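You operate a simulated robot arm through the tools that you are given. There is no shell and no other tool. Be economical: measure what you need, move in short steps, check, and stop when the job is done.

The job below is to be done with a simulated two-armed robot. You get a single attempt, and the scene is never put back.

JOB
Wipe up the spill on the top of the corner workbench with the purple towel and put it back.

It is judged by the outcome, as a careful person would: the job done as asked, and still so three seconds after it is handed in. It fails if anything else is knocked over, pushed out of place, dropped, spilled or broken. Flat cloth is picked up by pressing the open fingertips on it (5 to 10 N) and closing them slowly along it; thin cloth reads only 2 to 8 mm in the jaws.

ROBOT AND FRAMES
Two 7-joint arms with two-finger parallel grippers on one trunk, on a base that drives. Base frame: it is fixed to the floor where the robot stands at the start and does not move with it; the origin is under the middle of the robot, x ahead of it, y to its left, z up. Lengths are in cm, angles in degrees, forces in N, time in s.
The left shoulder is at the start at [2, 17, 107.8], the right one opposite. With the tool pointing down near the work surface each hand reaches from about 20 to 68 cm from the robot's upright axis, wherever it stands, measured 20 degrees to its own side. Payload 3.8 kg a hand.
Tool frame (each hand has its own): the origin (TCP) lies between the finger pads and is the grasp point; the fingertips stand 3 cm ahead of it; z points along the fingers, y is the line along which they close. Largest opening 11 cm; finger width 2, thickness 1; the body of the gripper, 4.8 by 11.2 cm, starts 5.5 cm behind the TCP.
Orientation is that of the tool frame in the base frame, as a unit quaternion [w, x, y, z]. With the fingers straight down and closing along the base's y, the tool's x points along the base's -x, its y along +y and its z along -z.

CONTROLS
- The arms move only by the tool apply_moves. It takes "left_steps", "right_steps" or both (then of equal length, played together; a hand with none holds still); each is a list of rows, each a list of 7 numbers: the turn, a rotation vector about the tool's x, y, z in units of 6 degrees (1.0 is 6 degrees), then the shift along the tool's x, y, z in units of 50 mm (1.0 is 50 mm), then the finger opening in cm, from 0 to 11. In form: [[ax, ay, az, dx, dy, dz, jaw], ...]. A call has 1 to 20 rows; each row shifts and turns the commanded pose from where the row before left it, along the tool's axes as they then stand. A call with a number of a shift or a turn outside -1 to 1 is refused whole. Rows are played at 5 a second. More than 5 cm and 8.6 degrees between two rows, or a gripper value outside its range, and nothing of the call is played. A pose out of reach is approached as far as the arm can. The call stops where the force on the tool passes 40 N (or 10 N more than at its start, if that is more) or the arm is blocked; 0.2 s more then pass. The fingers move at their own pace (about 7.2 cm/s each) and stop on an object; they squeeze with about 45 N. The grip force told is the motor's: it shows also when the fingers shut on nothing. Time passes only in rows, and 0.2 s behind the last, so rows that do not move let the fingers close. It gives the time, the measured TCP pose, the force on the tool (base axes), the opening and the grip force at its end, in the units of the frame above (readings bear some noise), with the torque about the TCP (base axes, N m) and any sound that the robot's microphone picked up.
- Cameras (640 x 400 px; columns grow to the right, rows downward): "scene" is now at [10.73, -0.7, 123.07]; the picture's right is [-0.07, -1.00, 0.00], its down [-0.59, 0.04, -0.81] and it looks along [0.80, -0.05, -0.59] (base axes); focal length 248 px, centre (320, 200). "left" rides on the left gripper at [7.2, -1.7, -10.3] in its tool frame; the picture's right is [0.23, 0.97, 0.00], its down [-0.76, 0.18, -0.62] and it looks along [-0.61, 0.14, 0.78] (tool axes); focal length 222 px, centre (320, 200). "right" rides on the right gripper at [7.2, 1.7, -10.3] in its tool frame; the picture's right is [-0.23, 0.97, 0.00], its down [-0.76, -0.18, -0.62] and it looks along [-0.61, -0.14, 0.78] (tool axes); focal length 222 px, centre (320, 200). There is no depth. A picture from a camera that has moved, and an enlarged one, comes with that camera's place and axes in the base frame and with its lens.
- snapshot(camera): a new picture of that camera. It takes no simulated time.
- raise_lower(by): slides the trunk up (or, below 0, down) by that many cm; the arms and the scene camera ride with it, the base frame stays. It gives what a move gives, with no picture.
- roll_base(legs): drives the robot by 1 to 6 legs, each [ahead, turn to the left] in cm and degrees, along the robot's own axes; the way and the turn of a leg run together, so that a leg with both is an arc; at most 150 cm and 180 degrees a leg. The arms and the cameras ride along, it lands a little off, and it stops where it bumps. It gives what a move gives.
- pan_tilt(pan, tilt): turns the head with the scene camera to pan (to the left, within 80 degrees either way) and tilt (down, from -29 to 69), counted from straight ahead of the robot. It gives what a move gives.
- close_up(camera, box): a new picture of the part [left, top, right, bottom] of that camera's present view, enlarged. It takes no simulated time.
- job_done(): hands the job in; it is judged then, once.

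Work in short steps. Places have to be worked out from the pictures, the camera data and where the tool is seen: move nearer, look again, correct. Check each grasp and each placing, and mend what went wrong. You have 120 turns and 108 pictures in all, those below and enlarged ones among them. Open the grippers and draw the arms clear of the work before you hand the job in, unless the task says otherwise; then end with one line.

The tools are called after "Emit:" as a command line: name --argument value ..., lists and objects as JSON in quotes. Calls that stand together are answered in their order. apply_moves: Moves the arms, as the interface text tells. Its arguments: {"type":"object","properties":{"left_steps":{"type":"array"},"right_steps":{"type":"array"}},"required":[]} The other tools are called the same way: raise_lower (by) slides the trunk up or down; roll_base (legs) drives the base; pan_tilt (pan, tilt) turns the head that bears the scene camera; snapshot (camera) takes a picture; close_up (camera, box) takes an enlarged picture of a part of a camera's view; job_done () hands the job in.

At the start:

```text
t: 0.0
left_tcp_pos: [55.63, 19.05, 100.17]
left_ee_rot: [-0.001, -0.001, 1.0, 0.001]
left_contact_force: [0.8, -0.5, -1.5]
left_moment: [-0.01, -0.03, 0.0]
left_grip_width: 11.02
left_finger_force: 0.1
right_tcp_pos: [46.62, -35.07, 103.75]
right_ee_rot: [0.0, 0.0, 1.0, 0.0]
right_contact_force: [-0.2, -0.8, 0.2]
right_moment: [0.02, 0.0, -0.01]
right_grip_width: 11.01
right_finger_force: 0.0
trunk travel left (down, up): [-17.5, 39.5]
robot x, y, heading: [-0.16, -0.08, -0.3]
head pan, tilt: [-3.8, 36.3]
```

scene: 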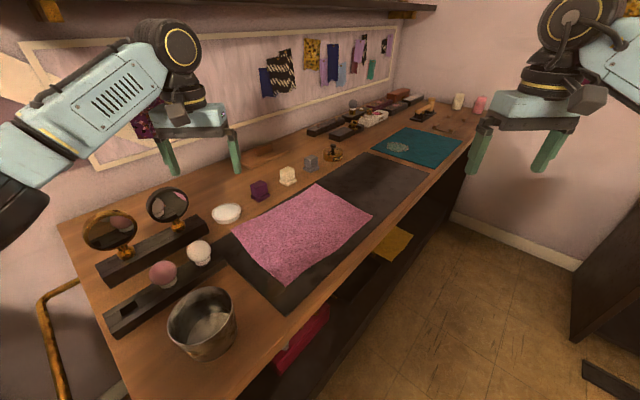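
right: 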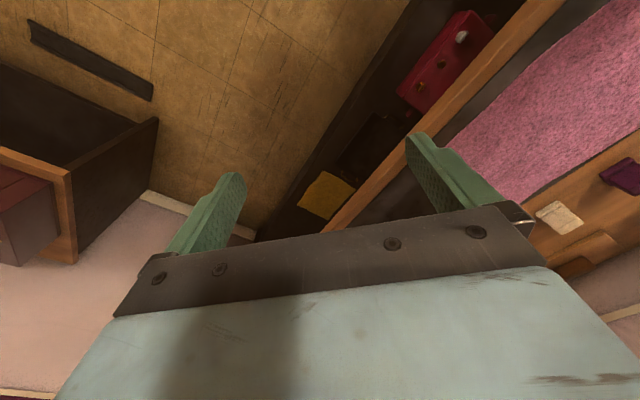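
left: 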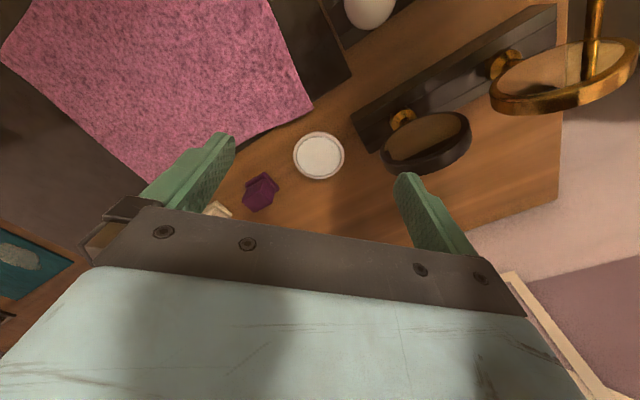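

I'll look around first: there is a pink cloth on the bench, a grey blot on a teal mat, and cloths hanging on the wall. I enlarge the key parts.

Emit:
close_up --camera "scene" --box '[240, 20, 500, 190]'

Emit:
close_up --camera "scene" --box '[50, 80, 370, 380]'

```text
2.35 times, centred on (370, 105) of scene
camera zoom: at [10.73, -0.7, 123.07], right [-0.07, -1.0, 0.0], down [-0.59, 0.04, -0.81], along [0.8, -0.05, -0.59], focal length 584 px, centre (202, 424)
```

zoom: 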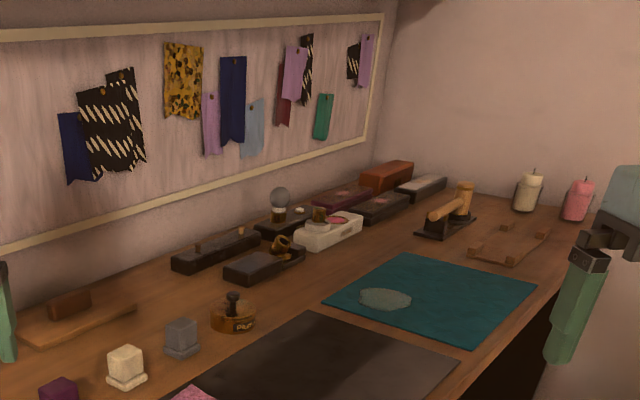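

```text
1.33 times, centred on (210, 230) of scene
camera zoom: at [10.73, -0.7, 123.07], right [-0.07, -1.0, 0.0], down [-0.59, 0.04, -0.81], along [0.8, -0.05, -0.59], focal length 331 px, centre (467, 160)
```

zoom: 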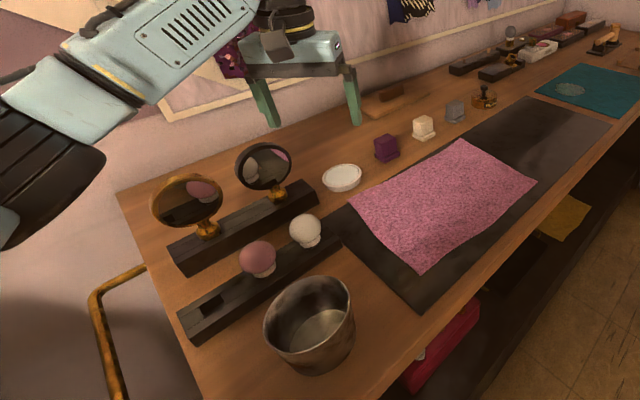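

The spill seems to be the pale patch on the teal mat. I'm not sure the pink cloth is the "purple towel"; something purple hangs behind the left arm. I turn the head left to look.

Emit:
pan_tilt --pan 50 --tilt 25

Emit:
snapshot --camera "scene"

Emit:
pan_tilt --pan -60 --tilt 30

Emit:
snapshot --camera "scene"

```text
t: 1.2
left_tcp_pos: [55.65, 19.12, 100.14]
left_ee_rot: [0.001, 0.0, 1.0, 0.0]
left_contact_force: [-0.2, 0.0, 0.2]
left_moment: [0.0, 0.02, 0.01]
left_grip_width: 11.02
left_finger_force: 0.0
right_tcp_pos: [46.67, -35.02, 103.65]
right_ee_rot: [0.0, 0.0, 1.0, 0.0]
right_contact_force: [-0.5, 0.0, -0.2]
right_moment: [0.01, -0.02, 0.0]
right_grip_width: 11.02
right_finger_force: 0.1
trunk travel left (down, up): [-17.5, 39.5]
robot x, y, heading: [-0.14, -0.48, -0.3]
head pan, tilt: [50.0, 25.0]
```

```text
102 pictures are left
camera scene: at [7.95, 6.92, 124.85], right [0.77, -0.64, 0.0], down [-0.27, -0.32, -0.91], along [0.58, 0.69, -0.42], focal length 248 px, centre (320, 200)
```

scene: 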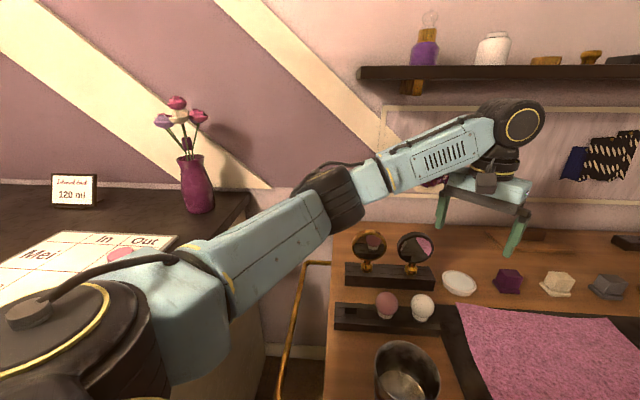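

```text
t: 3.1
left_tcp_pos: [55.73, 19.08, 100.14]
left_ee_rot: [0.0, -0.001, 1.0, 0.0]
left_contact_force: [0.0, 0.2, -0.2]
left_moment: [0.01, 0.01, -0.03]
left_grip_width: 11.02
left_finger_force: 0.0
right_tcp_pos: [46.6, -35.15, 103.77]
right_ee_rot: [0.0, 0.001, 1.0, 0.001]
right_contact_force: [0.5, 0.0, -0.1]
right_moment: [0.04, 0.0, 0.01]
right_grip_width: 10.99
right_finger_force: 0.0
trunk travel left (down, up): [-17.5, 39.5]
robot x, y, heading: [-0.18, -0.02, -0.1]
head pan, tilt: [-60.0, 30.0]
```

```text
101 pictures are left
camera scene: at [6.55, -7.96, 124.06], right [-0.87, -0.5, 0.0], down [-0.25, 0.43, -0.87], along [0.43, -0.75, -0.5], focal length 248 px, centre (320, 200)
```

scene: 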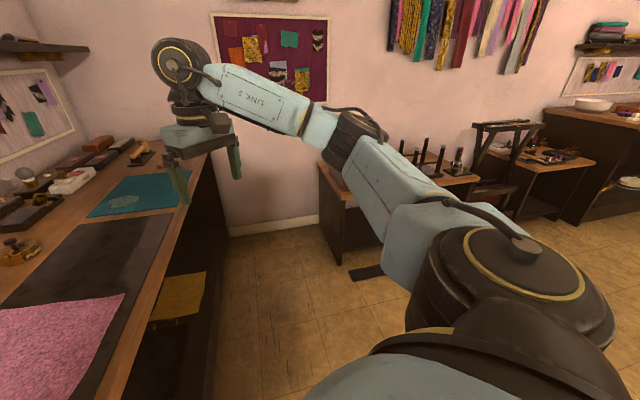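

I still need to see what's behind the left gripper, and the whole bench. I look slightly left, and take a close-up of the patch.

Emit:
pan_tilt --pan 15 --tilt 30

Emit:
snapshot --camera "scene"

Emit:
pan_tilt --pan -25 --tilt 40

Emit:
snapshot --camera "scene"

```text
t: 4.6
left_tcp_pos: [55.58, 19.07, 100.3]
left_ee_rot: [0.0, 0.0, 1.0, 0.0]
left_contact_force: [0.3, -0.3, -0.4]
left_moment: [-0.03, -0.04, 0.0]
left_grip_width: 11.0
left_finger_force: 0.1
right_tcp_pos: [46.61, -35.11, 103.73]
right_ee_rot: [0.001, 0.0, 1.0, 0.0]
right_contact_force: [0.7, 0.6, 0.6]
right_moment: [0.0, 0.03, -0.01]
right_grip_width: 10.98
right_finger_force: 0.1
trunk travel left (down, up): [-17.5, 39.5]
robot x, y, heading: [0.2, 0.11, -0.1]
head pan, tilt: [15.0, 30.0]
```

```text
100 pictures are left
camera scene: at [10.76, 2.2, 124.06], right [0.26, -0.97, 0.0], down [-0.48, -0.13, -0.87], along [0.84, 0.22, -0.5], focal length 248 px, centre (320, 200)
```

scene: 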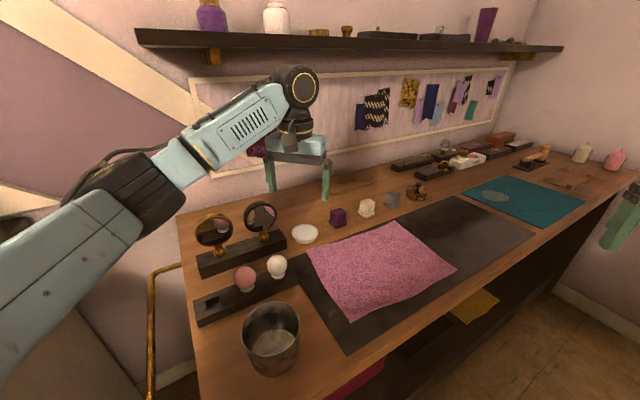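

```text
t: 5.7
left_tcp_pos: [55.56, 19.17, 100.27]
left_ee_rot: [-0.001, 0.0, 1.0, 0.0]
left_contact_force: [0.0, -0.3, 0.2]
left_moment: [-0.04, 0.06, 0.02]
left_grip_width: 11.01
left_finger_force: 0.2
right_tcp_pos: [46.58, -35.06, 103.59]
right_ee_rot: [0.001, 0.0, 1.0, 0.0]
right_contact_force: [-0.2, 0.4, 0.2]
right_moment: [0.0, -0.01, -0.01]
right_grip_width: 10.98
right_finger_force: 0.0
trunk travel left (down, up): [-17.5, 39.5]
robot x, y, heading: [-0.14, -0.05, 0.1]
head pan, tilt: [-25.0, 40.0]
```

```text
99 pictures are left
camera scene: at [9.73, -3.72, 122.52], right [-0.42, -0.91, 0.0], down [-0.58, 0.27, -0.77], along [0.69, -0.32, -0.64], focal length 248 px, centre (320, 200)
```

scene: 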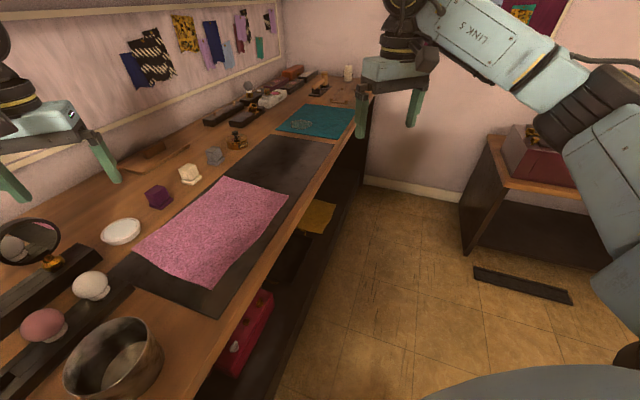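

The camera geometry puts the bench top near z≈80, running along (0.68,−0.73) with its front edge about 27 cm from me. The orchid-purple towel is centred at about (60,0) and the spill at about (103,−39). I'll drive along the bench and turn to face the towel squarely.

Emit:
roll_base --legs '[[0, -58], [42, 0]]'

Emit:
pan_tilt --pan 70 --tilt 35

Emit:
snapshot --camera "scene"

```text
t: 6.9
left_tcp_pos: [56.89, 11.2, 100.09]
left_ee_rot: [0.0, 0.073, 0.997, 0.0]
left_contact_force: [0.4, 1.0, 1.2]
left_moment: [-0.02, 0.02, -0.04]
left_grip_width: 10.99
left_finger_force: 0.0
right_tcp_pos: [39.98, -41.06, 103.56]
right_ee_rot: [0.0, 0.073, 0.997, -0.001]
right_contact_force: [-0.2, -0.6, -0.5]
right_moment: [-0.01, 0.0, -0.01]
right_grip_width: 10.98
right_finger_force: 0.1
trunk travel left (down, up): [-17.5, 39.5]
robot x, y, heading: [-0.56, 0.51, -8.5]
head pan, tilt: [-25.0, 40.0]
stopped in leg 1: the robot was blocked; the commanded pose is now the measured one
```

```text
t: 8.6
left_tcp_pos: [57.12, 11.11, 100.15]
left_ee_rot: [-0.001, 0.074, 0.997, 0.0]
left_contact_force: [0.5, 0.1, 0.1]
left_moment: [-0.02, -0.02, -0.01]
left_grip_width: 10.98
left_finger_force: 0.0
right_tcp_pos: [40.1, -40.91, 103.57]
right_ee_rot: [-0.002, 0.073, 0.997, 0.0]
right_contact_force: [0.0, -0.1, 0.7]
right_moment: [-0.02, -0.01, 0.02]
right_grip_width: 11.0
right_finger_force: 0.0
trunk travel left (down, up): [-17.5, 39.5]
robot x, y, heading: [-0.45, 0.91, -8.1]
head pan, tilt: [70.0, 35.0]
```

```text
98 pictures are left
camera scene: at [5.33, 8.05, 123.28], right [0.88, -0.47, 0.0], down [-0.27, -0.51, -0.82], along [0.39, 0.72, -0.57], focal length 248 px, centre (320, 200)
```

scene: 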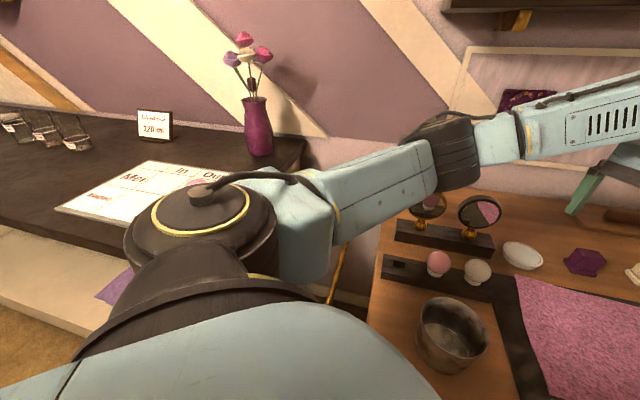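

The base bumped after about 8°. I also see a lilac cloth near the counter at left, so I look further left and down.

Emit:
pan_tilt --pan 80 --tilt 62

Emit:
snapshot --camera "scene"

Emit:
pan_tilt --pan 20 --tilt 69

Emit:
snapshot --camera "scene"

Emit:
pan_tilt --pan -80 --tilt 50

Emit:
snapshot --camera "scene"

```text
t: 9.5
left_tcp_pos: [57.02, 11.24, 100.24]
left_ee_rot: [-0.001, 0.074, 0.997, 0.001]
left_contact_force: [-0.2, -0.1, 0.6]
left_moment: [0.04, 0.02, -0.01]
left_grip_width: 10.99
left_finger_force: 0.0
right_tcp_pos: [40.14, -41.02, 103.62]
right_ee_rot: [-0.001, 0.073, 0.997, 0.001]
right_contact_force: [-0.5, -0.2, -0.1]
right_moment: [0.02, 0.02, 0.0]
right_grip_width: 10.99
right_finger_force: 0.1
trunk travel left (down, up): [-17.5, 39.5]
robot x, y, heading: [-1.05, 1.14, -8.1]
head pan, tilt: [80.0, 62.0]
```

```text
97 pictures are left
camera scene: at [3.18, 6.4, 119.63], right [0.95, -0.31, 0.0], down [-0.28, -0.84, -0.47], along [0.15, 0.45, -0.88], focal length 248 px, centre (320, 200)
```

scene: 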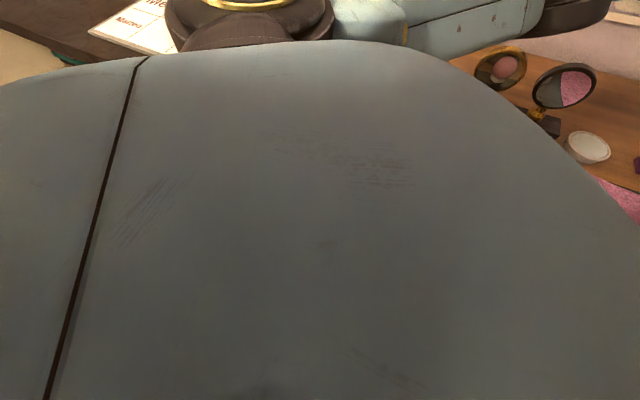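

```text
t: 10.8
left_tcp_pos: [57.0, 11.21, 100.06]
left_ee_rot: [0.0, 0.074, 0.997, 0.0]
left_contact_force: [0.0, -0.2, 1.3]
left_moment: [0.0, -0.01, 0.01]
left_grip_width: 11.0
left_finger_force: 0.1
right_tcp_pos: [40.14, -40.96, 103.52]
right_ee_rot: [-0.001, 0.073, 0.997, 0.001]
right_contact_force: [0.2, 0.9, -0.7]
right_moment: [-0.01, -0.01, 0.0]
right_grip_width: 11.02
right_finger_force: 0.1
trunk travel left (down, up): [-17.5, 39.5]
robot x, y, heading: [-0.73, 0.57, -8.0]
head pan, tilt: [20.0, 68.8]
```

```text
96 pictures are left
camera scene: at [6.64, 1.44, 118.91], right [0.21, -0.98, 0.0], down [-0.91, -0.19, -0.36], along [0.35, 0.07, -0.93], focal length 248 px, centre (320, 200)
```

scene: 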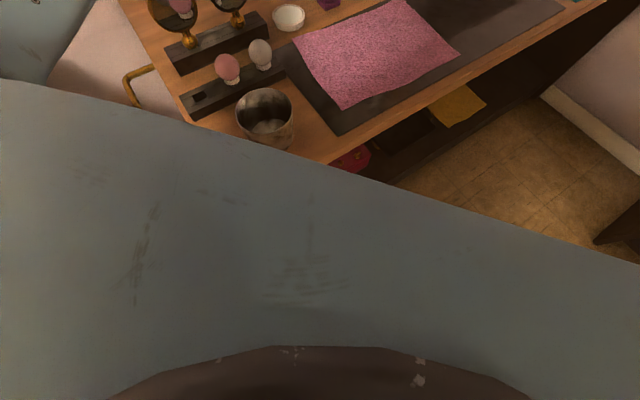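

```text
t: 12.6
left_tcp_pos: [57.01, 11.25, 100.12]
left_ee_rot: [-0.001, 0.074, 0.997, 0.0]
left_contact_force: [0.2, 0.2, 0.5]
left_moment: [0.02, -0.01, 0.0]
left_grip_width: 10.98
left_finger_force: 0.0
right_tcp_pos: [40.07, -40.99, 103.49]
right_ee_rot: [-0.001, 0.074, 0.997, 0.0]
right_contact_force: [0.0, 0.2, -0.1]
right_moment: [0.02, 0.01, 0.0]
right_grip_width: 10.99
right_finger_force: 0.0
trunk travel left (down, up): [-17.5, 39.5]
robot x, y, heading: [-0.63, 0.53, -8.2]
head pan, tilt: [-80.0, 50.0]
```

```text
95 pictures are left
camera scene: at [1.41, -7.41, 121.1], right [-1.0, -0.03, 0.0], down [-0.02, 0.77, -0.64], along [0.02, -0.64, -0.77], focal length 248 px, centre (320, 200)
```

scene: 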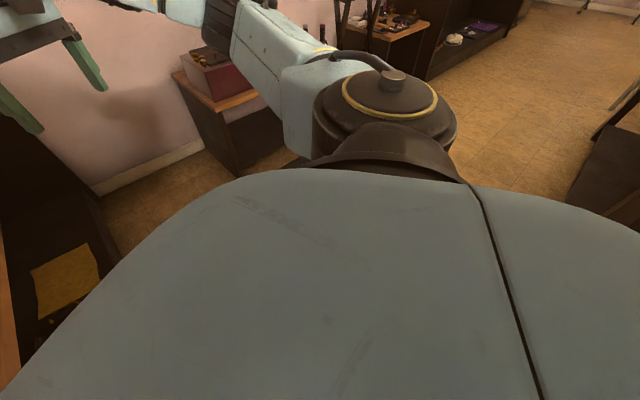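

The lilac patch belongs to the counter far away at y≈90, so the base corner is touching the bench. I back off before turning.

Emit:
roll_base --legs '[[-14, 0]]'

Emit:
roll_base --legs '[[0, -50]]'

```text
t: 13.9
left_tcp_pos: [43.32, 13.29, 100.1]
left_ee_rot: [-0.001, 0.074, 0.997, 0.0]
left_contact_force: [0.1, -0.6, 0.9]
left_moment: [0.0, -0.02, 0.04]
left_grip_width: 10.97
left_finger_force: 0.0
right_tcp_pos: [26.3, -39.15, 103.55]
right_ee_rot: [0.0, 0.073, 0.997, 0.0]
right_contact_force: [0.9, 0.4, 0.2]
right_moment: [0.0, -0.02, -0.02]
right_grip_width: 10.99
right_finger_force: 0.1
trunk travel left (down, up): [-17.5, 39.5]
robot x, y, heading: [-14.47, 2.57, -8.2]
head pan, tilt: [-80.0, 50.0]
```

```text
t: 16.6
left_tcp_pos: [30.74, -34.85, 100.16]
left_ee_rot: [-0.001, 0.488, 0.873, -0.001]
left_contact_force: [-0.7, 0.4, -0.1]
left_moment: [0.0, -0.01, -0.01]
left_grip_width: 11.0
left_finger_force: 0.1
right_tcp_pos: [-20.23, -55.43, 103.54]
right_ee_rot: [-0.001, 0.488, 0.873, 0.0]
right_contact_force: [-0.8, -0.2, -0.5]
right_moment: [-0.01, 0.0, -0.01]
right_grip_width: 11.02
right_finger_force: 0.1
trunk travel left (down, up): [-17.5, 39.5]
robot x, y, heading: [-14.42, 2.84, -58.3]
head pan, tilt: [-80.0, 50.0]
```

Now at s≈−12, n≈−9 in bench terms. I drive 53 cm parallel to the bench so that I stand opposite the towel, then turn to face it.

Emit:
roll_base --legs '[[0, 11.5], [53, 0], [0, 90]]'

Emit:
pan_tilt --pan 0 --tilt 45

Emit:
snapshot --camera "scene"

```text
t: 24.2
left_tcp_pos: [50.22, 15.74, 100.09]
left_ee_rot: [0.0, -0.363, 0.932, 0.001]
left_contact_force: [-0.2, -0.7, 0.6]
left_moment: [0.0, -0.02, 0.01]
left_grip_width: 11.01
left_finger_force: 0.1
right_tcp_pos: [80.05, -30.15, 103.56]
right_ee_rot: [-0.001, -0.363, 0.932, -0.001]
right_contact_force: [0.3, -0.1, -0.6]
right_moment: [0.0, -0.01, 0.02]
right_grip_width: 11.01
right_finger_force: 0.0
trunk travel left (down, up): [-17.5, 39.5]
robot x, y, heading: [21.68, -35.89, 42.7]
head pan, tilt: [-80.0, 50.0]
```

```text
t: 25.7
left_tcp_pos: [50.05, 15.91, 100.07]
left_ee_rot: [-0.001, -0.363, 0.932, 0.0]
left_contact_force: [-0.2, 0.2, 0.5]
left_moment: [0.0, 0.03, -0.02]
left_grip_width: 11.02
left_finger_force: 0.0
right_tcp_pos: [80.1, -30.12, 103.58]
right_ee_rot: [-0.001, -0.363, 0.932, 0.0]
right_contact_force: [0.3, 0.7, -0.7]
right_moment: [0.02, 0.03, 0.0]
right_grip_width: 11.01
right_finger_force: 0.1
trunk travel left (down, up): [-17.5, 39.5]
robot x, y, heading: [21.57, -35.99, 43.1]
head pan, tilt: [0.0, 45.0]
```

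```text
94 pictures are left
camera scene: at [29.35, -28.97, 121.8], right [0.68, -0.73, 0.0], down [-0.52, -0.48, -0.71], along [0.52, 0.48, -0.71], focal length 248 px, centre (320, 200)
```

scene: 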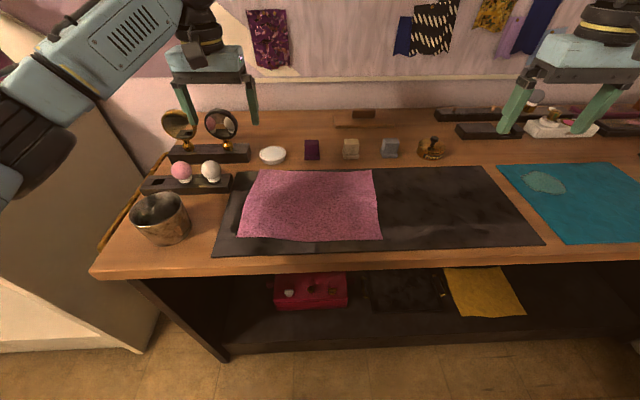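

Now squarely facing the bench: the towel lies flat on the dark mat, and a wet patch shows on the teal mat. I zoom both.

Emit:
close_up --camera "scene" --box '[420, 120, 640, 260]'

Emit:
close_up --camera "scene" --box '[200, 130, 440, 280]'

```text
2.86 times, centred on (530, 190) of scene
camera zoom: at [29.35, -28.97, 121.8], right [0.68, -0.73, 0.0], down [-0.52, -0.48, -0.71], along [0.52, 0.48, -0.71], focal length 709 px, centre (-280, 229)
```

zoom: 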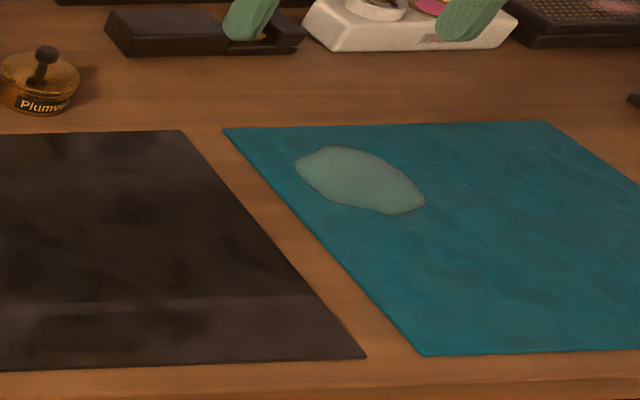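

```text
2.67 times, centred on (320, 205) of scene
camera zoom: at [29.35, -28.97, 121.8], right [0.68, -0.73, 0.0], down [-0.52, -0.48, -0.71], along [0.52, 0.48, -0.71], focal length 662 px, centre (320, 187)
```

zoom: 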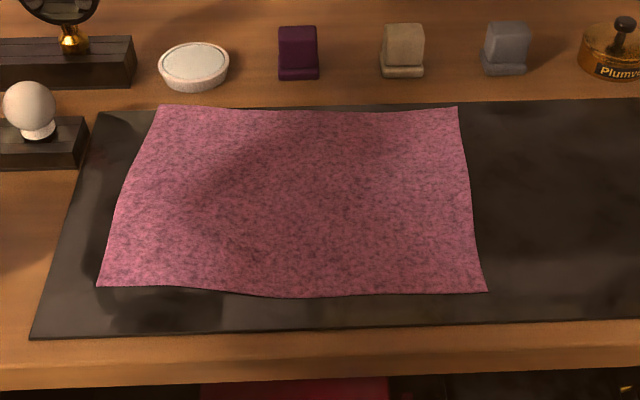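

In my own frame (F ahead, R right) the towel spans F≈41–63.5, R≈−17…13.5, and the spill is at F≈58, R≈57 (about 8×9 cm). I'll pinch the towel's front edge with both hands so I can carry and re-lay it flat, hovering first at F≈43.5.

Emit:
apply_moves --left_steps '[[0, 0, 0, 0.318, -0.15, 0.2, 5], [0, 0, 0, 0.318, -0.15, 0.275, 5], [0, 0, 0, 0.318, -0.15, 0.275, 5], [0, 0, 0, 0.318, -0.15, 0.275, 5], [0, 0, 0, 0.318, -0.15, 0.275, 5], [0, 0, 0, 0.318, -0.15, 0.275, 5], [0, 0, 0, 0.318, -0.15, 0.275, 5], [0, 0, 0, 0.318, -0.15, 0.275, 5]]' --right_steps '[[0, 0, 0, 0.08, 0.665, 0.3, 5], [0, 0, 0, 0.08, 0.665, 0.36, 5], [0, 0, 0, 0.08, 0.665, 0.36, 5], [0, 0, 0, 0.08, 0.665, 0.36, 5], [0, 0, 0, 0.08, 0.665, 0.36, 5], [0, 0, 0, 0.08, 0.665, 0.36, 5], [0, 0, 0, 0.08, 0.665, 0.36, 5], [0, 0, 0, 0.08, 0.665, 0.36, 5]]'

Emit:
snapshot --camera "scene"

Emit:
snapshot --camera "right"

Emit:
snapshot --camera "left"

```text
t: 27.5
left_tcp_pos: [44.72, 2.74, 89.47]
left_ee_rot: [0.0, -0.363, 0.932, 0.0]
left_contact_force: [-0.2, -0.5, -1.2]
left_moment: [-0.01, -0.03, -0.04]
left_grip_width: 5.02
left_finger_force: 0.0
right_tcp_pos: [59.68, -12.83, 89.45]
right_ee_rot: [-0.001, -0.363, 0.932, -0.001]
right_contact_force: [-0.5, 0.0, 0.2]
right_moment: [-0.02, -0.02, 0.02]
right_grip_width: 4.99
right_finger_force: 0.1
trunk travel left (down, up): [-17.5, 39.5]
robot x, y, heading: [22.18, -35.9, 43.2]
head pan, tilt: [0.0, 45.0]
```

```text
91 pictures are left
camera scene: at [29.33, -28.93, 121.8], right [0.68, -0.73, 0.0], down [-0.52, -0.48, -0.71], along [0.52, 0.48, -0.71], focal length 248 px, centre (320, 200)
```

scene: 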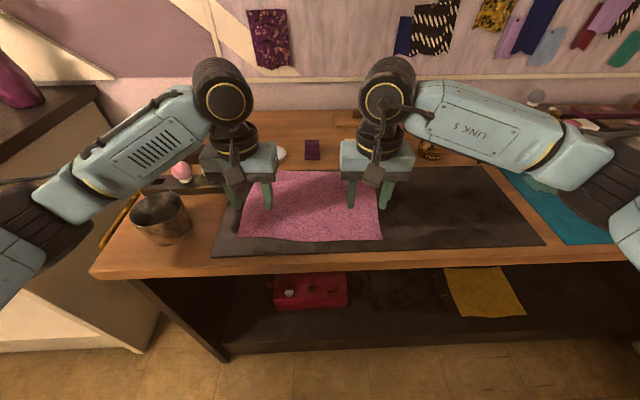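

```text
90 pictures are left
camera right: at [53.26, -16.55, 99.9], right [-0.49, 0.87, 0.0], down [0.68, 0.39, 0.62], along [0.54, 0.31, -0.78], focal length 222 px, centre (320, 200)
```

right: 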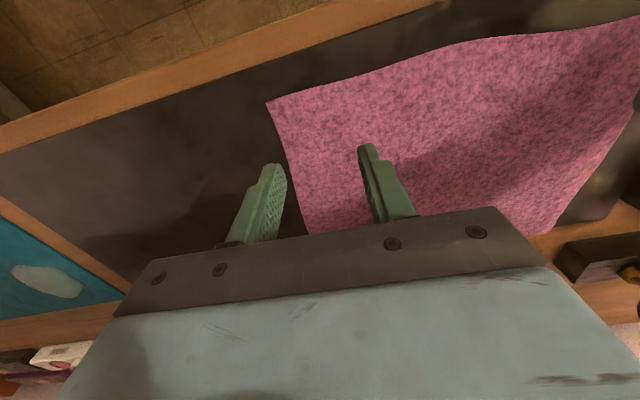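

```text
89 pictures are left
camera left: at [40.73, -3.37, 99.84], right [-0.83, 0.56, 0.0], down [0.44, 0.65, 0.62], along [0.35, 0.51, -0.78], focal length 222 px, centre (320, 200)
```

left: 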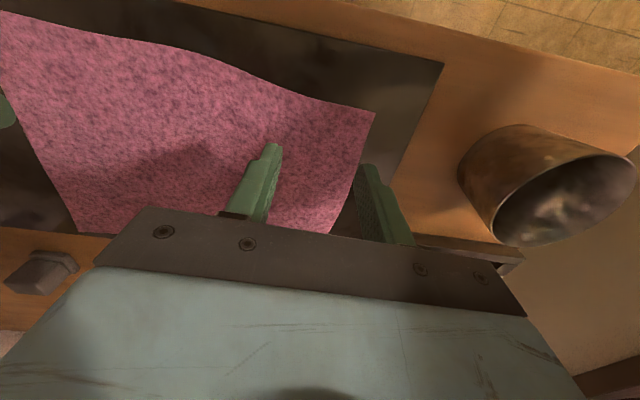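

The outer fingers would be near the towel's side edges, so I shift both hands inward 1.5 cm and descend to just above the cloth.

Emit:
apply_moves --left_steps '[[0, 0, 0, 0, -0.15, 0.2, 5], [0, 0, 0, 0, -0.15, 0.3, 5], [0, 0, 0, 0, 0, 0.3, 5], [0, 0, 0, 0, 0, 0.2, 5]]' --right_steps '[[0, 0, 0, 0, 0.15, 0.2, 5], [0, 0, 0, 0, 0.15, 0.3, 5], [0, 0, 0, 0, 0, 0.3, 5], [0, 0, 0, 0, 0, 0.2, 5]]'

Emit:
snapshot --camera "right"

Emit:
snapshot --camera "left"

```text
t: 28.5
left_tcp_pos: [45.91, 1.68, 84.54]
left_ee_rot: [0.0, -0.363, 0.932, 0.0]
left_contact_force: [-0.1, -0.1, 0.0]
left_moment: [-0.01, 0.03, 0.0]
left_grip_width: 5.0
left_finger_force: 0.1
right_tcp_pos: [58.69, -11.7, 84.49]
right_ee_rot: [0.0, -0.364, 0.932, 0.0]
right_contact_force: [-0.2, -0.3, -0.2]
right_moment: [0.02, 0.0, 0.01]
right_grip_width: 5.01
right_finger_force: 0.2
trunk travel left (down, up): [-17.5, 39.5]
robot x, y, heading: [21.67, -35.75, 43.0]
head pan, tilt: [0.0, 45.0]
```

```text
88 pictures are left
camera right: at [52.33, -15.45, 94.87], right [-0.49, 0.87, 0.0], down [0.68, 0.39, 0.62], along [0.54, 0.31, -0.78], focal length 222 px, centre (320, 200)
```

right: 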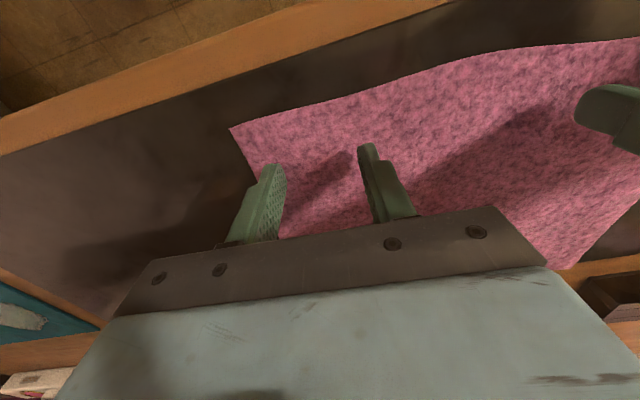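

```text
87 pictures are left
camera left: at [41.75, -4.44, 94.83], right [-0.83, 0.56, 0.0], down [0.44, 0.65, 0.62], along [0.35, 0.51, -0.78], focal length 222 px, centre (320, 200)
```

left: 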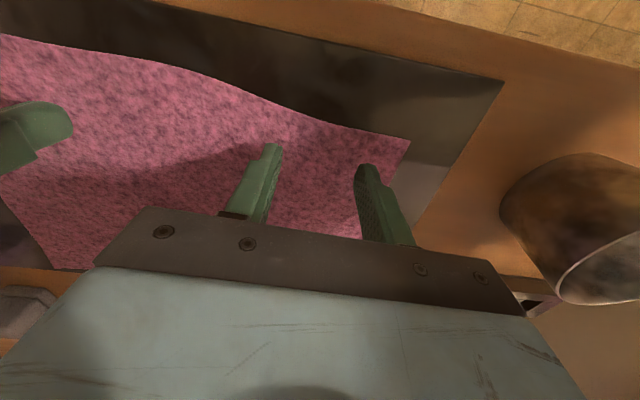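

Both finger pairs are over the cloth. I press down in millimetre steps and watch the force.

Emit:
apply_moves --left_steps '[[0, 0, 0, 0, 0, 0.06, 5], [0, 0, 0, 0, 0, 0.06, 5], [0, 0, 0, 0, 0, 0.04, 5]]' --right_steps '[[0, 0, 0, 0, 0, 0.06, 5], [0, 0, 0, 0, 0, 0.06, 5], [0, 0, 0, 0, 0, 0.04, 5]]'

```text
t: 29.3
left_tcp_pos: [45.78, 1.78, 83.68]
left_ee_rot: [0.0, -0.363, 0.932, 0.0]
left_contact_force: [-0.1, -0.9, -0.3]
left_moment: [0.0, 0.02, -0.04]
left_grip_width: 5.03
left_finger_force: 0.1
right_tcp_pos: [58.7, -11.8, 83.74]
right_ee_rot: [-0.001, -0.363, 0.932, 0.0]
right_contact_force: [0.8, -0.5, 0.4]
right_moment: [-0.01, 0.02, 0.04]
right_grip_width: 5.0
right_finger_force: 0.0
trunk travel left (down, up): [-17.5, 39.5]
robot x, y, heading: [21.88, -35.84, 43.1]
head pan, tilt: [0.0, 45.0]
```

No contact yet; I continue down.

Emit:
apply_moves --left_steps '[[0, 0, 0, 0, 0, 0.04, 5], [0, 0, 0, 0, 0, 0.04, 5], [0, 0, 0, 0, 0, 0.02, 5]]' --right_steps '[[0, 0, 0, 0, 0, 0.04, 5], [0, 0, 0, 0, 0, 0.04, 5], [0, 0, 0, 0, 0, 0.02, 5]]'

```text
t: 30.1
left_tcp_pos: [45.81, 1.7, 83.54]
left_ee_rot: [0.002, -0.363, 0.932, 0.002]
left_contact_force: [0.1, 3.6, 19.7]
left_moment: [0.13, 0.17, -0.04]
left_grip_width: 4.99
left_finger_force: 0.1
right_tcp_pos: [58.72, -11.76, 83.57]
right_ee_rot: [0.001, -0.363, 0.932, 0.001]
right_contact_force: [3.6, -1.1, 23.7]
right_moment: [-0.35, -0.31, 0.02]
right_grip_width: 5.01
right_finger_force: 0.2
trunk travel left (down, up): [-17.5, 39.5]
robot x, y, heading: [21.66, -35.77, 43.0]
head pan, tilt: [0.0, 45.0]
```

Contact at TCP z≈83.55 with about 20 N; I ease up 2 mm to get around 8 N.

Emit:
apply_moves --left_steps '[[0, 0, 0, 0, 0, -0.036, 5], [0, 0, 0, 0, 0, 0, 5]]' --right_steps '[[0, 0, 0, 0, 0, -0.046, 5], [0, 0, 0, 0, 0, 0, 5]]'

```text
t: 30.7
left_tcp_pos: [45.72, 1.72, 83.57]
left_ee_rot: [0.001, -0.364, 0.931, 0.001]
left_contact_force: [3.0, 2.1, 20.3]
left_moment: [0.12, 0.08, 0.0]
left_grip_width: 5.03
left_finger_force: 0.1
right_tcp_pos: [58.61, -11.76, 83.49]
right_ee_rot: [0.001, -0.363, 0.932, 0.0]
right_contact_force: [3.3, 1.7, 19.3]
right_moment: [-0.18, -0.25, 0.03]
right_grip_width: 5.01
right_finger_force: 0.0
trunk travel left (down, up): [-17.5, 39.5]
robot x, y, heading: [21.99, -36.2, 42.9]
head pan, tilt: [0.0, 45.0]
```

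Emit:
apply_moves --left_steps '[[0, 0, 0, 0, 0, -0.02, 5], [0, 0, 0, 0, 0, 0, 5]]' --right_steps '[[0, 0, 0, 0, 0, -0.02, 5], [0, 0, 0, 0, 0, 0, 5]]'

```text
t: 31.3
left_tcp_pos: [45.75, 1.65, 83.59]
left_ee_rot: [0.0, -0.363, 0.932, 0.0]
left_contact_force: [2.4, 0.5, 14.4]
left_moment: [0.05, -0.02, 0.01]
left_grip_width: 5.0
left_finger_force: 0.1
right_tcp_pos: [58.53, -11.8, 83.55]
right_ee_rot: [0.0, -0.363, 0.932, 0.001]
right_contact_force: [0.7, 2.4, 13.4]
right_moment: [-0.03, -0.12, 0.02]
right_grip_width: 5.01
right_finger_force: 0.0
trunk travel left (down, up): [-17.5, 39.5]
robot x, y, heading: [22.15, -35.68, 43.0]
head pan, tilt: [0.0, 45.0]
```

About 6 N per mm. I ease up another 1 mm, then close slowly.

Emit:
apply_moves --left_steps '[[0, 0, 0, 0, 0, -0.02, 5], [0, 0, 0, 0, 0, 0, 5], [0, 0, 0, 0, 0, 0, 4.6], [0, 0, 0, 0, 0, 0, 4.2], [0, 0, 0, 0, 0, 0, 3.8], [0, 0, 0, 0, 0, 0, 3.4], [0, 0, 0, 0, 0, 0, 3.0], [0, 0, 0, 0, 0, 0, 2.6], [0, 0, 0, 0, 0, 0, 2.2], [0, 0, 0, 0, 0, 0, 1.8], [0, 0, 0, 0, 0, 0, 1.4], [0, 0, 0, 0, 0, 0, 1.0], [0, 0, 0, 0, 0, 0, 0.6], [0, 0, 0, 0, 0, 0, 0.2], [0, 0, 0, 0, 0, 0, 0], [0, 0, 0, 0, 0, 0, 0]]' --right_steps '[[0, 0, 0, 0, 0, -0.02, 5], [0, 0, 0, 0, 0, 0, 5], [0, 0, 0, 0, 0, 0, 4.6], [0, 0, 0, 0, 0, 0, 4.2], [0, 0, 0, 0, 0, 0, 3.8], [0, 0, 0, 0, 0, 0, 3.4], [0, 0, 0, 0, 0, 0, 3.0], [0, 0, 0, 0, 0, 0, 2.6], [0, 0, 0, 0, 0, 0, 2.2], [0, 0, 0, 0, 0, 0, 1.8], [0, 0, 0, 0, 0, 0, 1.4], [0, 0, 0, 0, 0, 0, 1.0], [0, 0, 0, 0, 0, 0, 0.6], [0, 0, 0, 0, 0, 0, 0.2], [0, 0, 0, 0, 0, 0, 0], [0, 0, 0, 0, 0, 0, 0]]'

Emit:
snapshot --camera "right"

Emit:
snapshot --camera "left"

```text
t: 34.7
left_tcp_pos: [45.79, 1.7, 83.58]
left_ee_rot: [-0.001, -0.363, 0.932, 0.0]
left_contact_force: [0.0, 0.1, -0.1]
left_moment: [0.01, 0.02, -0.03]
left_grip_width: 0.2
left_finger_force: 42.7
right_tcp_pos: [58.61, -11.68, 83.6]
right_ee_rot: [0.0, -0.363, 0.932, 0.0]
right_contact_force: [-0.2, 0.3, -0.4]
right_moment: [0.03, -0.02, -0.01]
right_grip_width: 0.0
right_finger_force: 37.8
trunk travel left (down, up): [-17.5, 39.5]
robot x, y, heading: [21.82, -35.92, 42.9]
head pan, tilt: [0.0, 45.0]
```

```text
86 pictures are left
camera right: at [52.3, -15.45, 93.99], right [-0.49, 0.87, 0.0], down [0.68, 0.39, 0.62], along [0.54, 0.31, -0.78], focal length 222 px, centre (320, 200)
```

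right: 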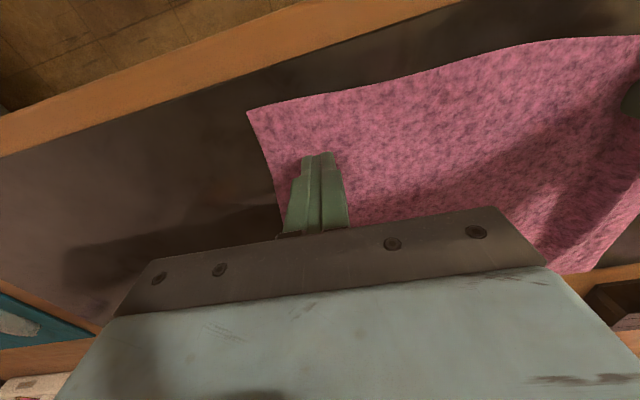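

```text
85 pictures are left
camera left: at [41.75, -4.46, 93.92], right [-0.83, 0.56, 0.0], down [0.44, 0.65, 0.62], along [0.35, 0.51, -0.78], focal length 222 px, centre (320, 200)
```

left: 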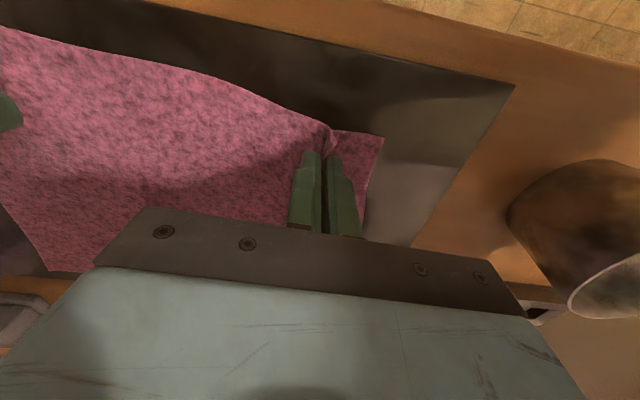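

The left hand holds a fold (2 mm). The right closed on nothing, so I reopen it just above the cloth and press again a bit harder.

Emit:
apply_moves --right_steps '[[0, 0, 0, 0, 0, -0.15, 0], [0, 0, 0, 0, 0, 0, 5], [0, 0, 0, 0, 0, 0, 5], [0, 0, 0, 0, 0, 0, 5], [0, 0, 0, 0, 0, 0.1, 5], [0, 0, 0, 0, 0, 0.06, 5], [0, 0, 0, 0, 0, 0.02, 5], [0, 0, 0, 0, 0, 0, 5]]'

```text
t: 36.5
left_tcp_pos: [45.8, 1.69, 83.57]
left_ee_rot: [0.0, -0.363, 0.932, 0.0]
left_contact_force: [0.7, 0.1, 1.0]
left_moment: [0.01, 0.04, -0.02]
left_grip_width: 0.23
left_finger_force: 41.2
right_tcp_pos: [58.56, -11.7, 83.51]
right_ee_rot: [0.0, -0.364, 0.932, -0.001]
right_contact_force: [-0.4, -0.4, 6.0]
right_moment: [-0.14, -0.09, -0.03]
right_grip_width: 4.97
right_finger_force: 0.0
trunk travel left (down, up): [-17.5, 39.5]
robot x, y, heading: [21.94, -36.06, 42.8]
head pan, tilt: [0.0, 45.0]
```

6 N now; I add half a millimetre and close slowly, following down slightly.

Emit:
apply_moves --right_steps '[[0, 0, 0, 0, 0, 0.01, 5], [0, 0, 0, 0, 0, 0, 4.7], [0, 0, 0, 0, 0, 0, 4.4], [0, 0, 0, 0, 0, 0.004, 4.1], [0, 0, 0, 0, 0, 0, 3.8], [0, 0, 0, 0, 0, 0.004, 3.5], [0, 0, 0, 0, 0, 0, 3.2], [0, 0, 0, 0, 0, 0, 2.9]]'

Emit:
close_up --camera "right" --box '[200, 80, 440, 240]'

```text
t: 38.3
left_tcp_pos: [45.75, 1.67, 83.67]
left_ee_rot: [0.001, -0.363, 0.932, 0.001]
left_contact_force: [-0.2, -1.7, -0.6]
left_moment: [-0.01, 0.01, -0.02]
left_grip_width: 0.19
left_finger_force: 41.8
right_tcp_pos: [58.75, -11.72, 83.53]
right_ee_rot: [0.001, -0.363, 0.932, 0.001]
right_contact_force: [-0.7, 2.4, 22.6]
right_moment: [-0.22, -0.23, -0.01]
right_grip_width: 2.84
right_finger_force: 0.1
trunk travel left (down, up): [-17.5, 39.5]
robot x, y, heading: [21.55, -35.61, 43.2]
head pan, tilt: [0.0, 45.0]
```

```text
2.50 times, centred on (320, 160) of right
camera zoom: at [52.23, -15.46, 93.91], right [-0.49, 0.87, 0.0], down [0.68, 0.38, 0.62], along [0.54, 0.31, -0.78], focal length 555 px, centre (320, 300)
```

zoom: 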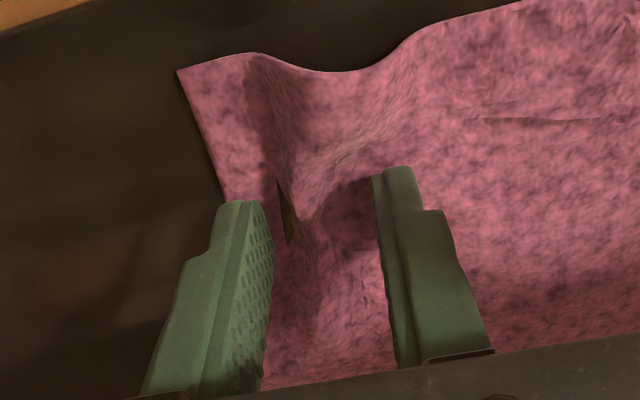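

A fold is rising between the right fingers. I ease off slightly and finish closing.

Emit:
apply_moves --right_steps '[[0, 0, 0, 0, 0, -0.012, 2.6], [0, 0, 0, 0, 0, 0, 2.3], [0, 0, 0, 0, 0, 0, 2.0], [0, 0, 0, 0, 0, 0, 1.7], [0, 0, 0, 0, 0, 0, 1.4], [0, 0, 0, 0, 0, 0, 1.1], [0, 0, 0, 0, 0, 0, 0.8], [0, 0, 0, 0, 0, 0, 0.5], [0, 0, 0, 0, 0, 0, 0.2], [0, 0, 0, 0, 0, 0, 0], [0, 0, 0, 0, 0, 0, 0], [0, 0, 0, 0, 0, 0, 0]]'

Emit:
snapshot --camera "right"

```text
t: 40.9
left_tcp_pos: [45.78, 1.69, 83.59]
left_ee_rot: [0.0, -0.364, 0.931, 0.0]
left_contact_force: [0.7, -0.5, -0.1]
left_moment: [-0.02, -0.04, 0.0]
left_grip_width: 0.22
left_finger_force: 41.4
right_tcp_pos: [58.62, -11.77, 83.55]
right_ee_rot: [0.0, -0.364, 0.931, 0.001]
right_contact_force: [-1.5, 3.9, 20.7]
right_moment: [-0.01, -0.03, -0.03]
right_grip_width: 0.19
right_finger_force: 41.8
trunk travel left (down, up): [-17.5, 39.5]
robot x, y, heading: [22.04, -35.68, 42.9]
head pan, tilt: [0.0, 45.0]
```

```text
83 pictures are left
camera right: at [52.21, -15.48, 93.92], right [-0.49, 0.87, 0.0], down [0.68, 0.39, 0.62], along [0.54, 0.31, -0.78], focal length 222 px, centre (320, 200)
```

right: 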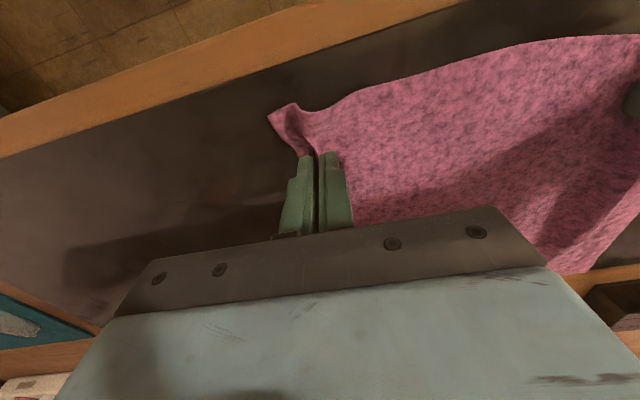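

Both hands hold the cloth (about 2 mm each). I lift together slowly.

Emit:
apply_moves --left_steps '[[0, 0, 0, 0, 0, -0.2, 0], [0, 0, 0, 0, 0, -0.3, 0], [0, 0, 0, 0, 0, -0.4, 0], [0, 0, 0, 0, 0, -0.5, 0], [0, 0, 0, 0, 0, -0.5, 0], [0, 0, 0, 0, 0, -0.5, 0], [0, 0, 0, 0, 0, -0.5, 0], [0, 0, 0, 0, 0, -0.5, 0], [0, 0, 0, 0, 0, -0.5, 0], [0, 0, 0, 0, 0, -0.5, 0], [0, 0, 0, 0, 0, -0.4, 0]]' --right_steps '[[0, 0, 0, 0, 0, -0.2, 0], [0, 0, 0, 0, 0, -0.3, 0], [0, 0, 0, 0, 0, -0.4, 0], [0, 0, 0, 0, 0, -0.5, 0], [0, 0, 0, 0, 0, -0.5, 0], [0, 0, 0, 0, 0, -0.5, 0], [0, 0, 0, 0, 0, -0.5, 0], [0, 0, 0, 0, 0, -0.5, 0], [0, 0, 0, 0, 0, -0.5, 0], [0, 0, 0, 0, 0, -0.5, 0], [0, 0, 0, 0, 0, -0.4, 0]]'

Emit:
snapshot --camera "scene"

Emit:
snapshot --camera "right"

```text
t: 43.3
left_tcp_pos: [45.77, 1.81, 107.69]
left_ee_rot: [-0.001, -0.363, 0.932, 0.0]
left_contact_force: [0.4, -0.8, -0.4]
left_moment: [0.0, -0.04, -0.03]
left_grip_width: 0.19
left_finger_force: 41.5
right_tcp_pos: [58.62, -11.66, 107.55]
right_ee_rot: [0.0, -0.364, 0.932, 0.0]
right_contact_force: [-0.7, 1.6, 0.4]
right_moment: [0.05, 0.02, -0.01]
right_grip_width: 0.19
right_finger_force: 42.1
trunk travel left (down, up): [-17.5, 39.5]
robot x, y, heading: [22.01, -35.93, 43.0]
head pan, tilt: [0.0, 45.0]
```

```text
82 pictures are left
camera scene: at [29.33, -28.99, 121.8], right [0.68, -0.73, 0.0], down [-0.52, -0.48, -0.71], along [0.52, 0.48, -0.71], focal length 248 px, centre (320, 200)
```

scene: 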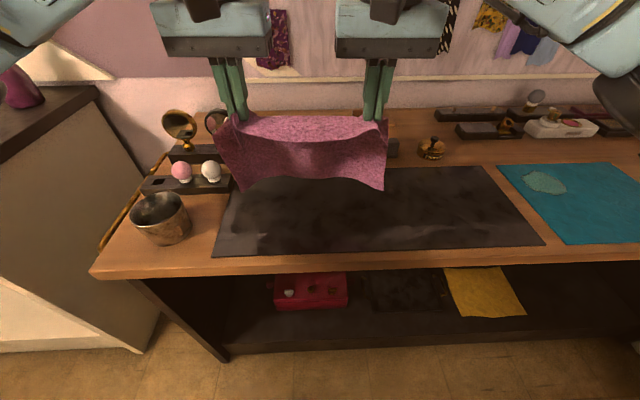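

```text
81 pictures are left
camera right: at [52.3, -15.45, 117.86], right [-0.49, 0.87, 0.0], down [0.68, 0.39, 0.62], along [0.54, 0.31, -0.78], focal length 222 px, centre (320, 200)
```

right: 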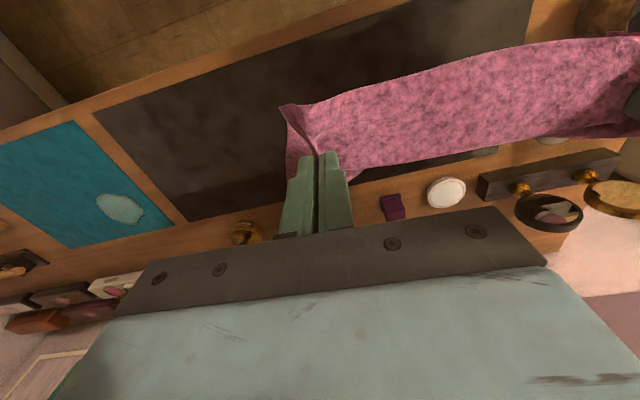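

The towel hangs neatly between the hands. I raise the trunk for clearance, then turn right and look along the way before driving.

Emit:
raise_lower --by 12

Emit:
roll_base --legs '[[0, -90]]'

Emit:
pan_tilt --pan -15 --tilt 40

Emit:
snapshot --camera "scene"

```text
t: 44.8
left_tcp_pos: [45.91, 1.75, 119.58]
left_ee_rot: [-0.001, -0.363, 0.932, 0.0]
left_contact_force: [0.9, -1.4, -0.1]
left_moment: [-0.03, -0.02, 0.04]
left_grip_width: 0.22
left_finger_force: 42.3
right_tcp_pos: [58.72, -11.68, 119.32]
right_ee_rot: [-0.001, -0.363, 0.932, 0.0]
right_contact_force: [-0.2, 0.2, -0.7]
right_moment: [0.0, 0.01, -0.01]
right_grip_width: 0.17
right_finger_force: 42.0
trunk travel left (down, up): [-29.5, 27.5]
robot x, y, heading: [21.9, -35.84, 42.8]
head pan, tilt: [0.0, 45.0]
```

```text
t: 49.1
left_tcp_pos: [59.39, -60.05, 119.69]
left_ee_rot: [-0.001, 0.405, 0.914, 0.001]
left_contact_force: [-0.3, -1.4, -0.4]
left_moment: [-0.02, 0.05, 0.04]
left_grip_width: 0.19
left_finger_force: 41.9
right_tcp_pos: [45.73, -72.67, 119.36]
right_ee_rot: [-0.002, 0.405, 0.915, 0.0]
right_contact_force: [0.1, 0.3, -0.5]
right_moment: [0.03, -0.03, 0.01]
right_grip_width: 0.22
right_finger_force: 41.4
trunk travel left (down, up): [-29.5, 27.5]
robot x, y, heading: [22.13, -35.87, -47.7]
head pan, tilt: [0.0, 45.0]
```

```text
t: 49.9
left_tcp_pos: [59.4, -59.82, 119.54]
left_ee_rot: [-0.001, 0.405, 0.914, 0.001]
left_contact_force: [-1.9, -1.1, 0.4]
left_moment: [-0.02, 0.06, 0.05]
left_grip_width: 0.22
left_finger_force: 42.6
right_tcp_pos: [45.78, -72.72, 119.52]
right_ee_rot: [-0.001, 0.404, 0.915, 0.001]
right_contact_force: [0.5, -0.7, 0.2]
right_moment: [0.03, 0.01, 0.05]
right_grip_width: 0.17
right_finger_force: 41.8
trunk travel left (down, up): [-29.5, 27.5]
robot x, y, heading: [21.56, -35.88, -47.7]
head pan, tilt: [-15.0, 40.0]
```

```text
80 pictures are left
camera scene: at [27.21, -45.01, 134.52], right [-0.89, -0.46, 0.0], down [-0.3, 0.57, -0.77], along [0.35, -0.68, -0.64], focal length 248 px, centre (320, 200)
```

scene: 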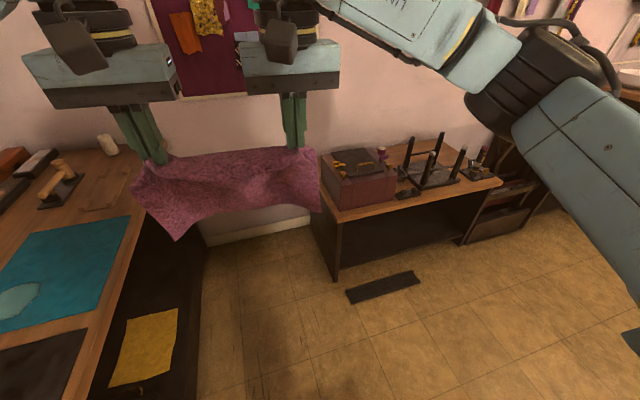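

The path is clear (table and floor strip stay over 45 cm off). I drive 52 cm, turn back to the bench, and look.

Emit:
roll_base --legs '[[52, 0], [0, 90.7]]'

Emit:
pan_tilt --pan 0 --tilt 50

Emit:
snapshot --camera "scene"

```text
t: 56.7
left_tcp_pos: [80.99, -36.29, 119.68]
left_ee_rot: [-0.001, -0.367, 0.93, 0.0]
left_contact_force: [0.3, -2.1, 1.0]
left_moment: [-0.04, -0.04, -0.05]
left_grip_width: 0.23
left_finger_force: 41.8
right_tcp_pos: [93.93, -49.47, 119.35]
right_ee_rot: [-0.001, -0.369, 0.93, 0.0]
right_contact_force: [-0.9, 0.7, -1.0]
right_moment: [0.02, 0.04, -0.05]
right_grip_width: 0.18
right_finger_force: 41.7
trunk travel left (down, up): [-29.5, 27.5]
robot x, y, heading: [57.16, -73.73, 43.6]
head pan, tilt: [-15.0, 40.0]
```

```text
t: 57.5
left_tcp_pos: [80.84, -36.36, 119.59]
left_ee_rot: [0.0, -0.368, 0.93, -0.001]
left_contact_force: [-0.3, -0.3, -0.3]
left_moment: [0.0, 0.01, -0.03]
left_grip_width: 0.21
left_finger_force: 42.7
right_tcp_pos: [93.91, -49.58, 119.35]
right_ee_rot: [-0.001, -0.368, 0.93, 0.0]
right_contact_force: [0.0, 1.6, -0.1]
right_moment: [0.0, 0.02, -0.04]
right_grip_width: 0.2
right_finger_force: 41.6
trunk travel left (down, up): [-29.5, 27.5]
robot x, y, heading: [57.51, -74.6, 43.4]
head pan, tilt: [0.0, 50.0]
```

```text
79 pictures are left
camera scene: at [64.41, -67.54, 133.11], right [0.69, -0.73, 0.0], down [-0.56, -0.53, -0.64], along [0.47, 0.44, -0.77], focal length 248 px, centre (320, 200)
```

scene: 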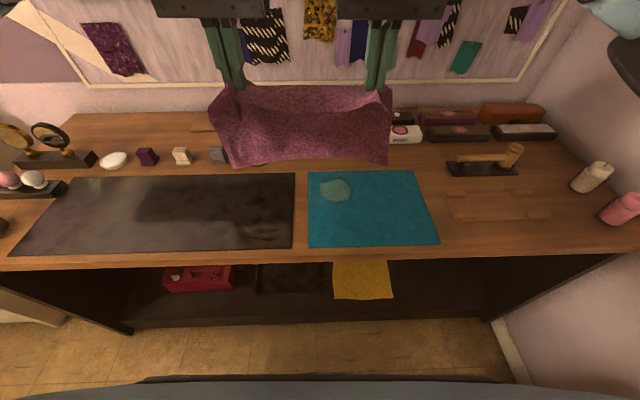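

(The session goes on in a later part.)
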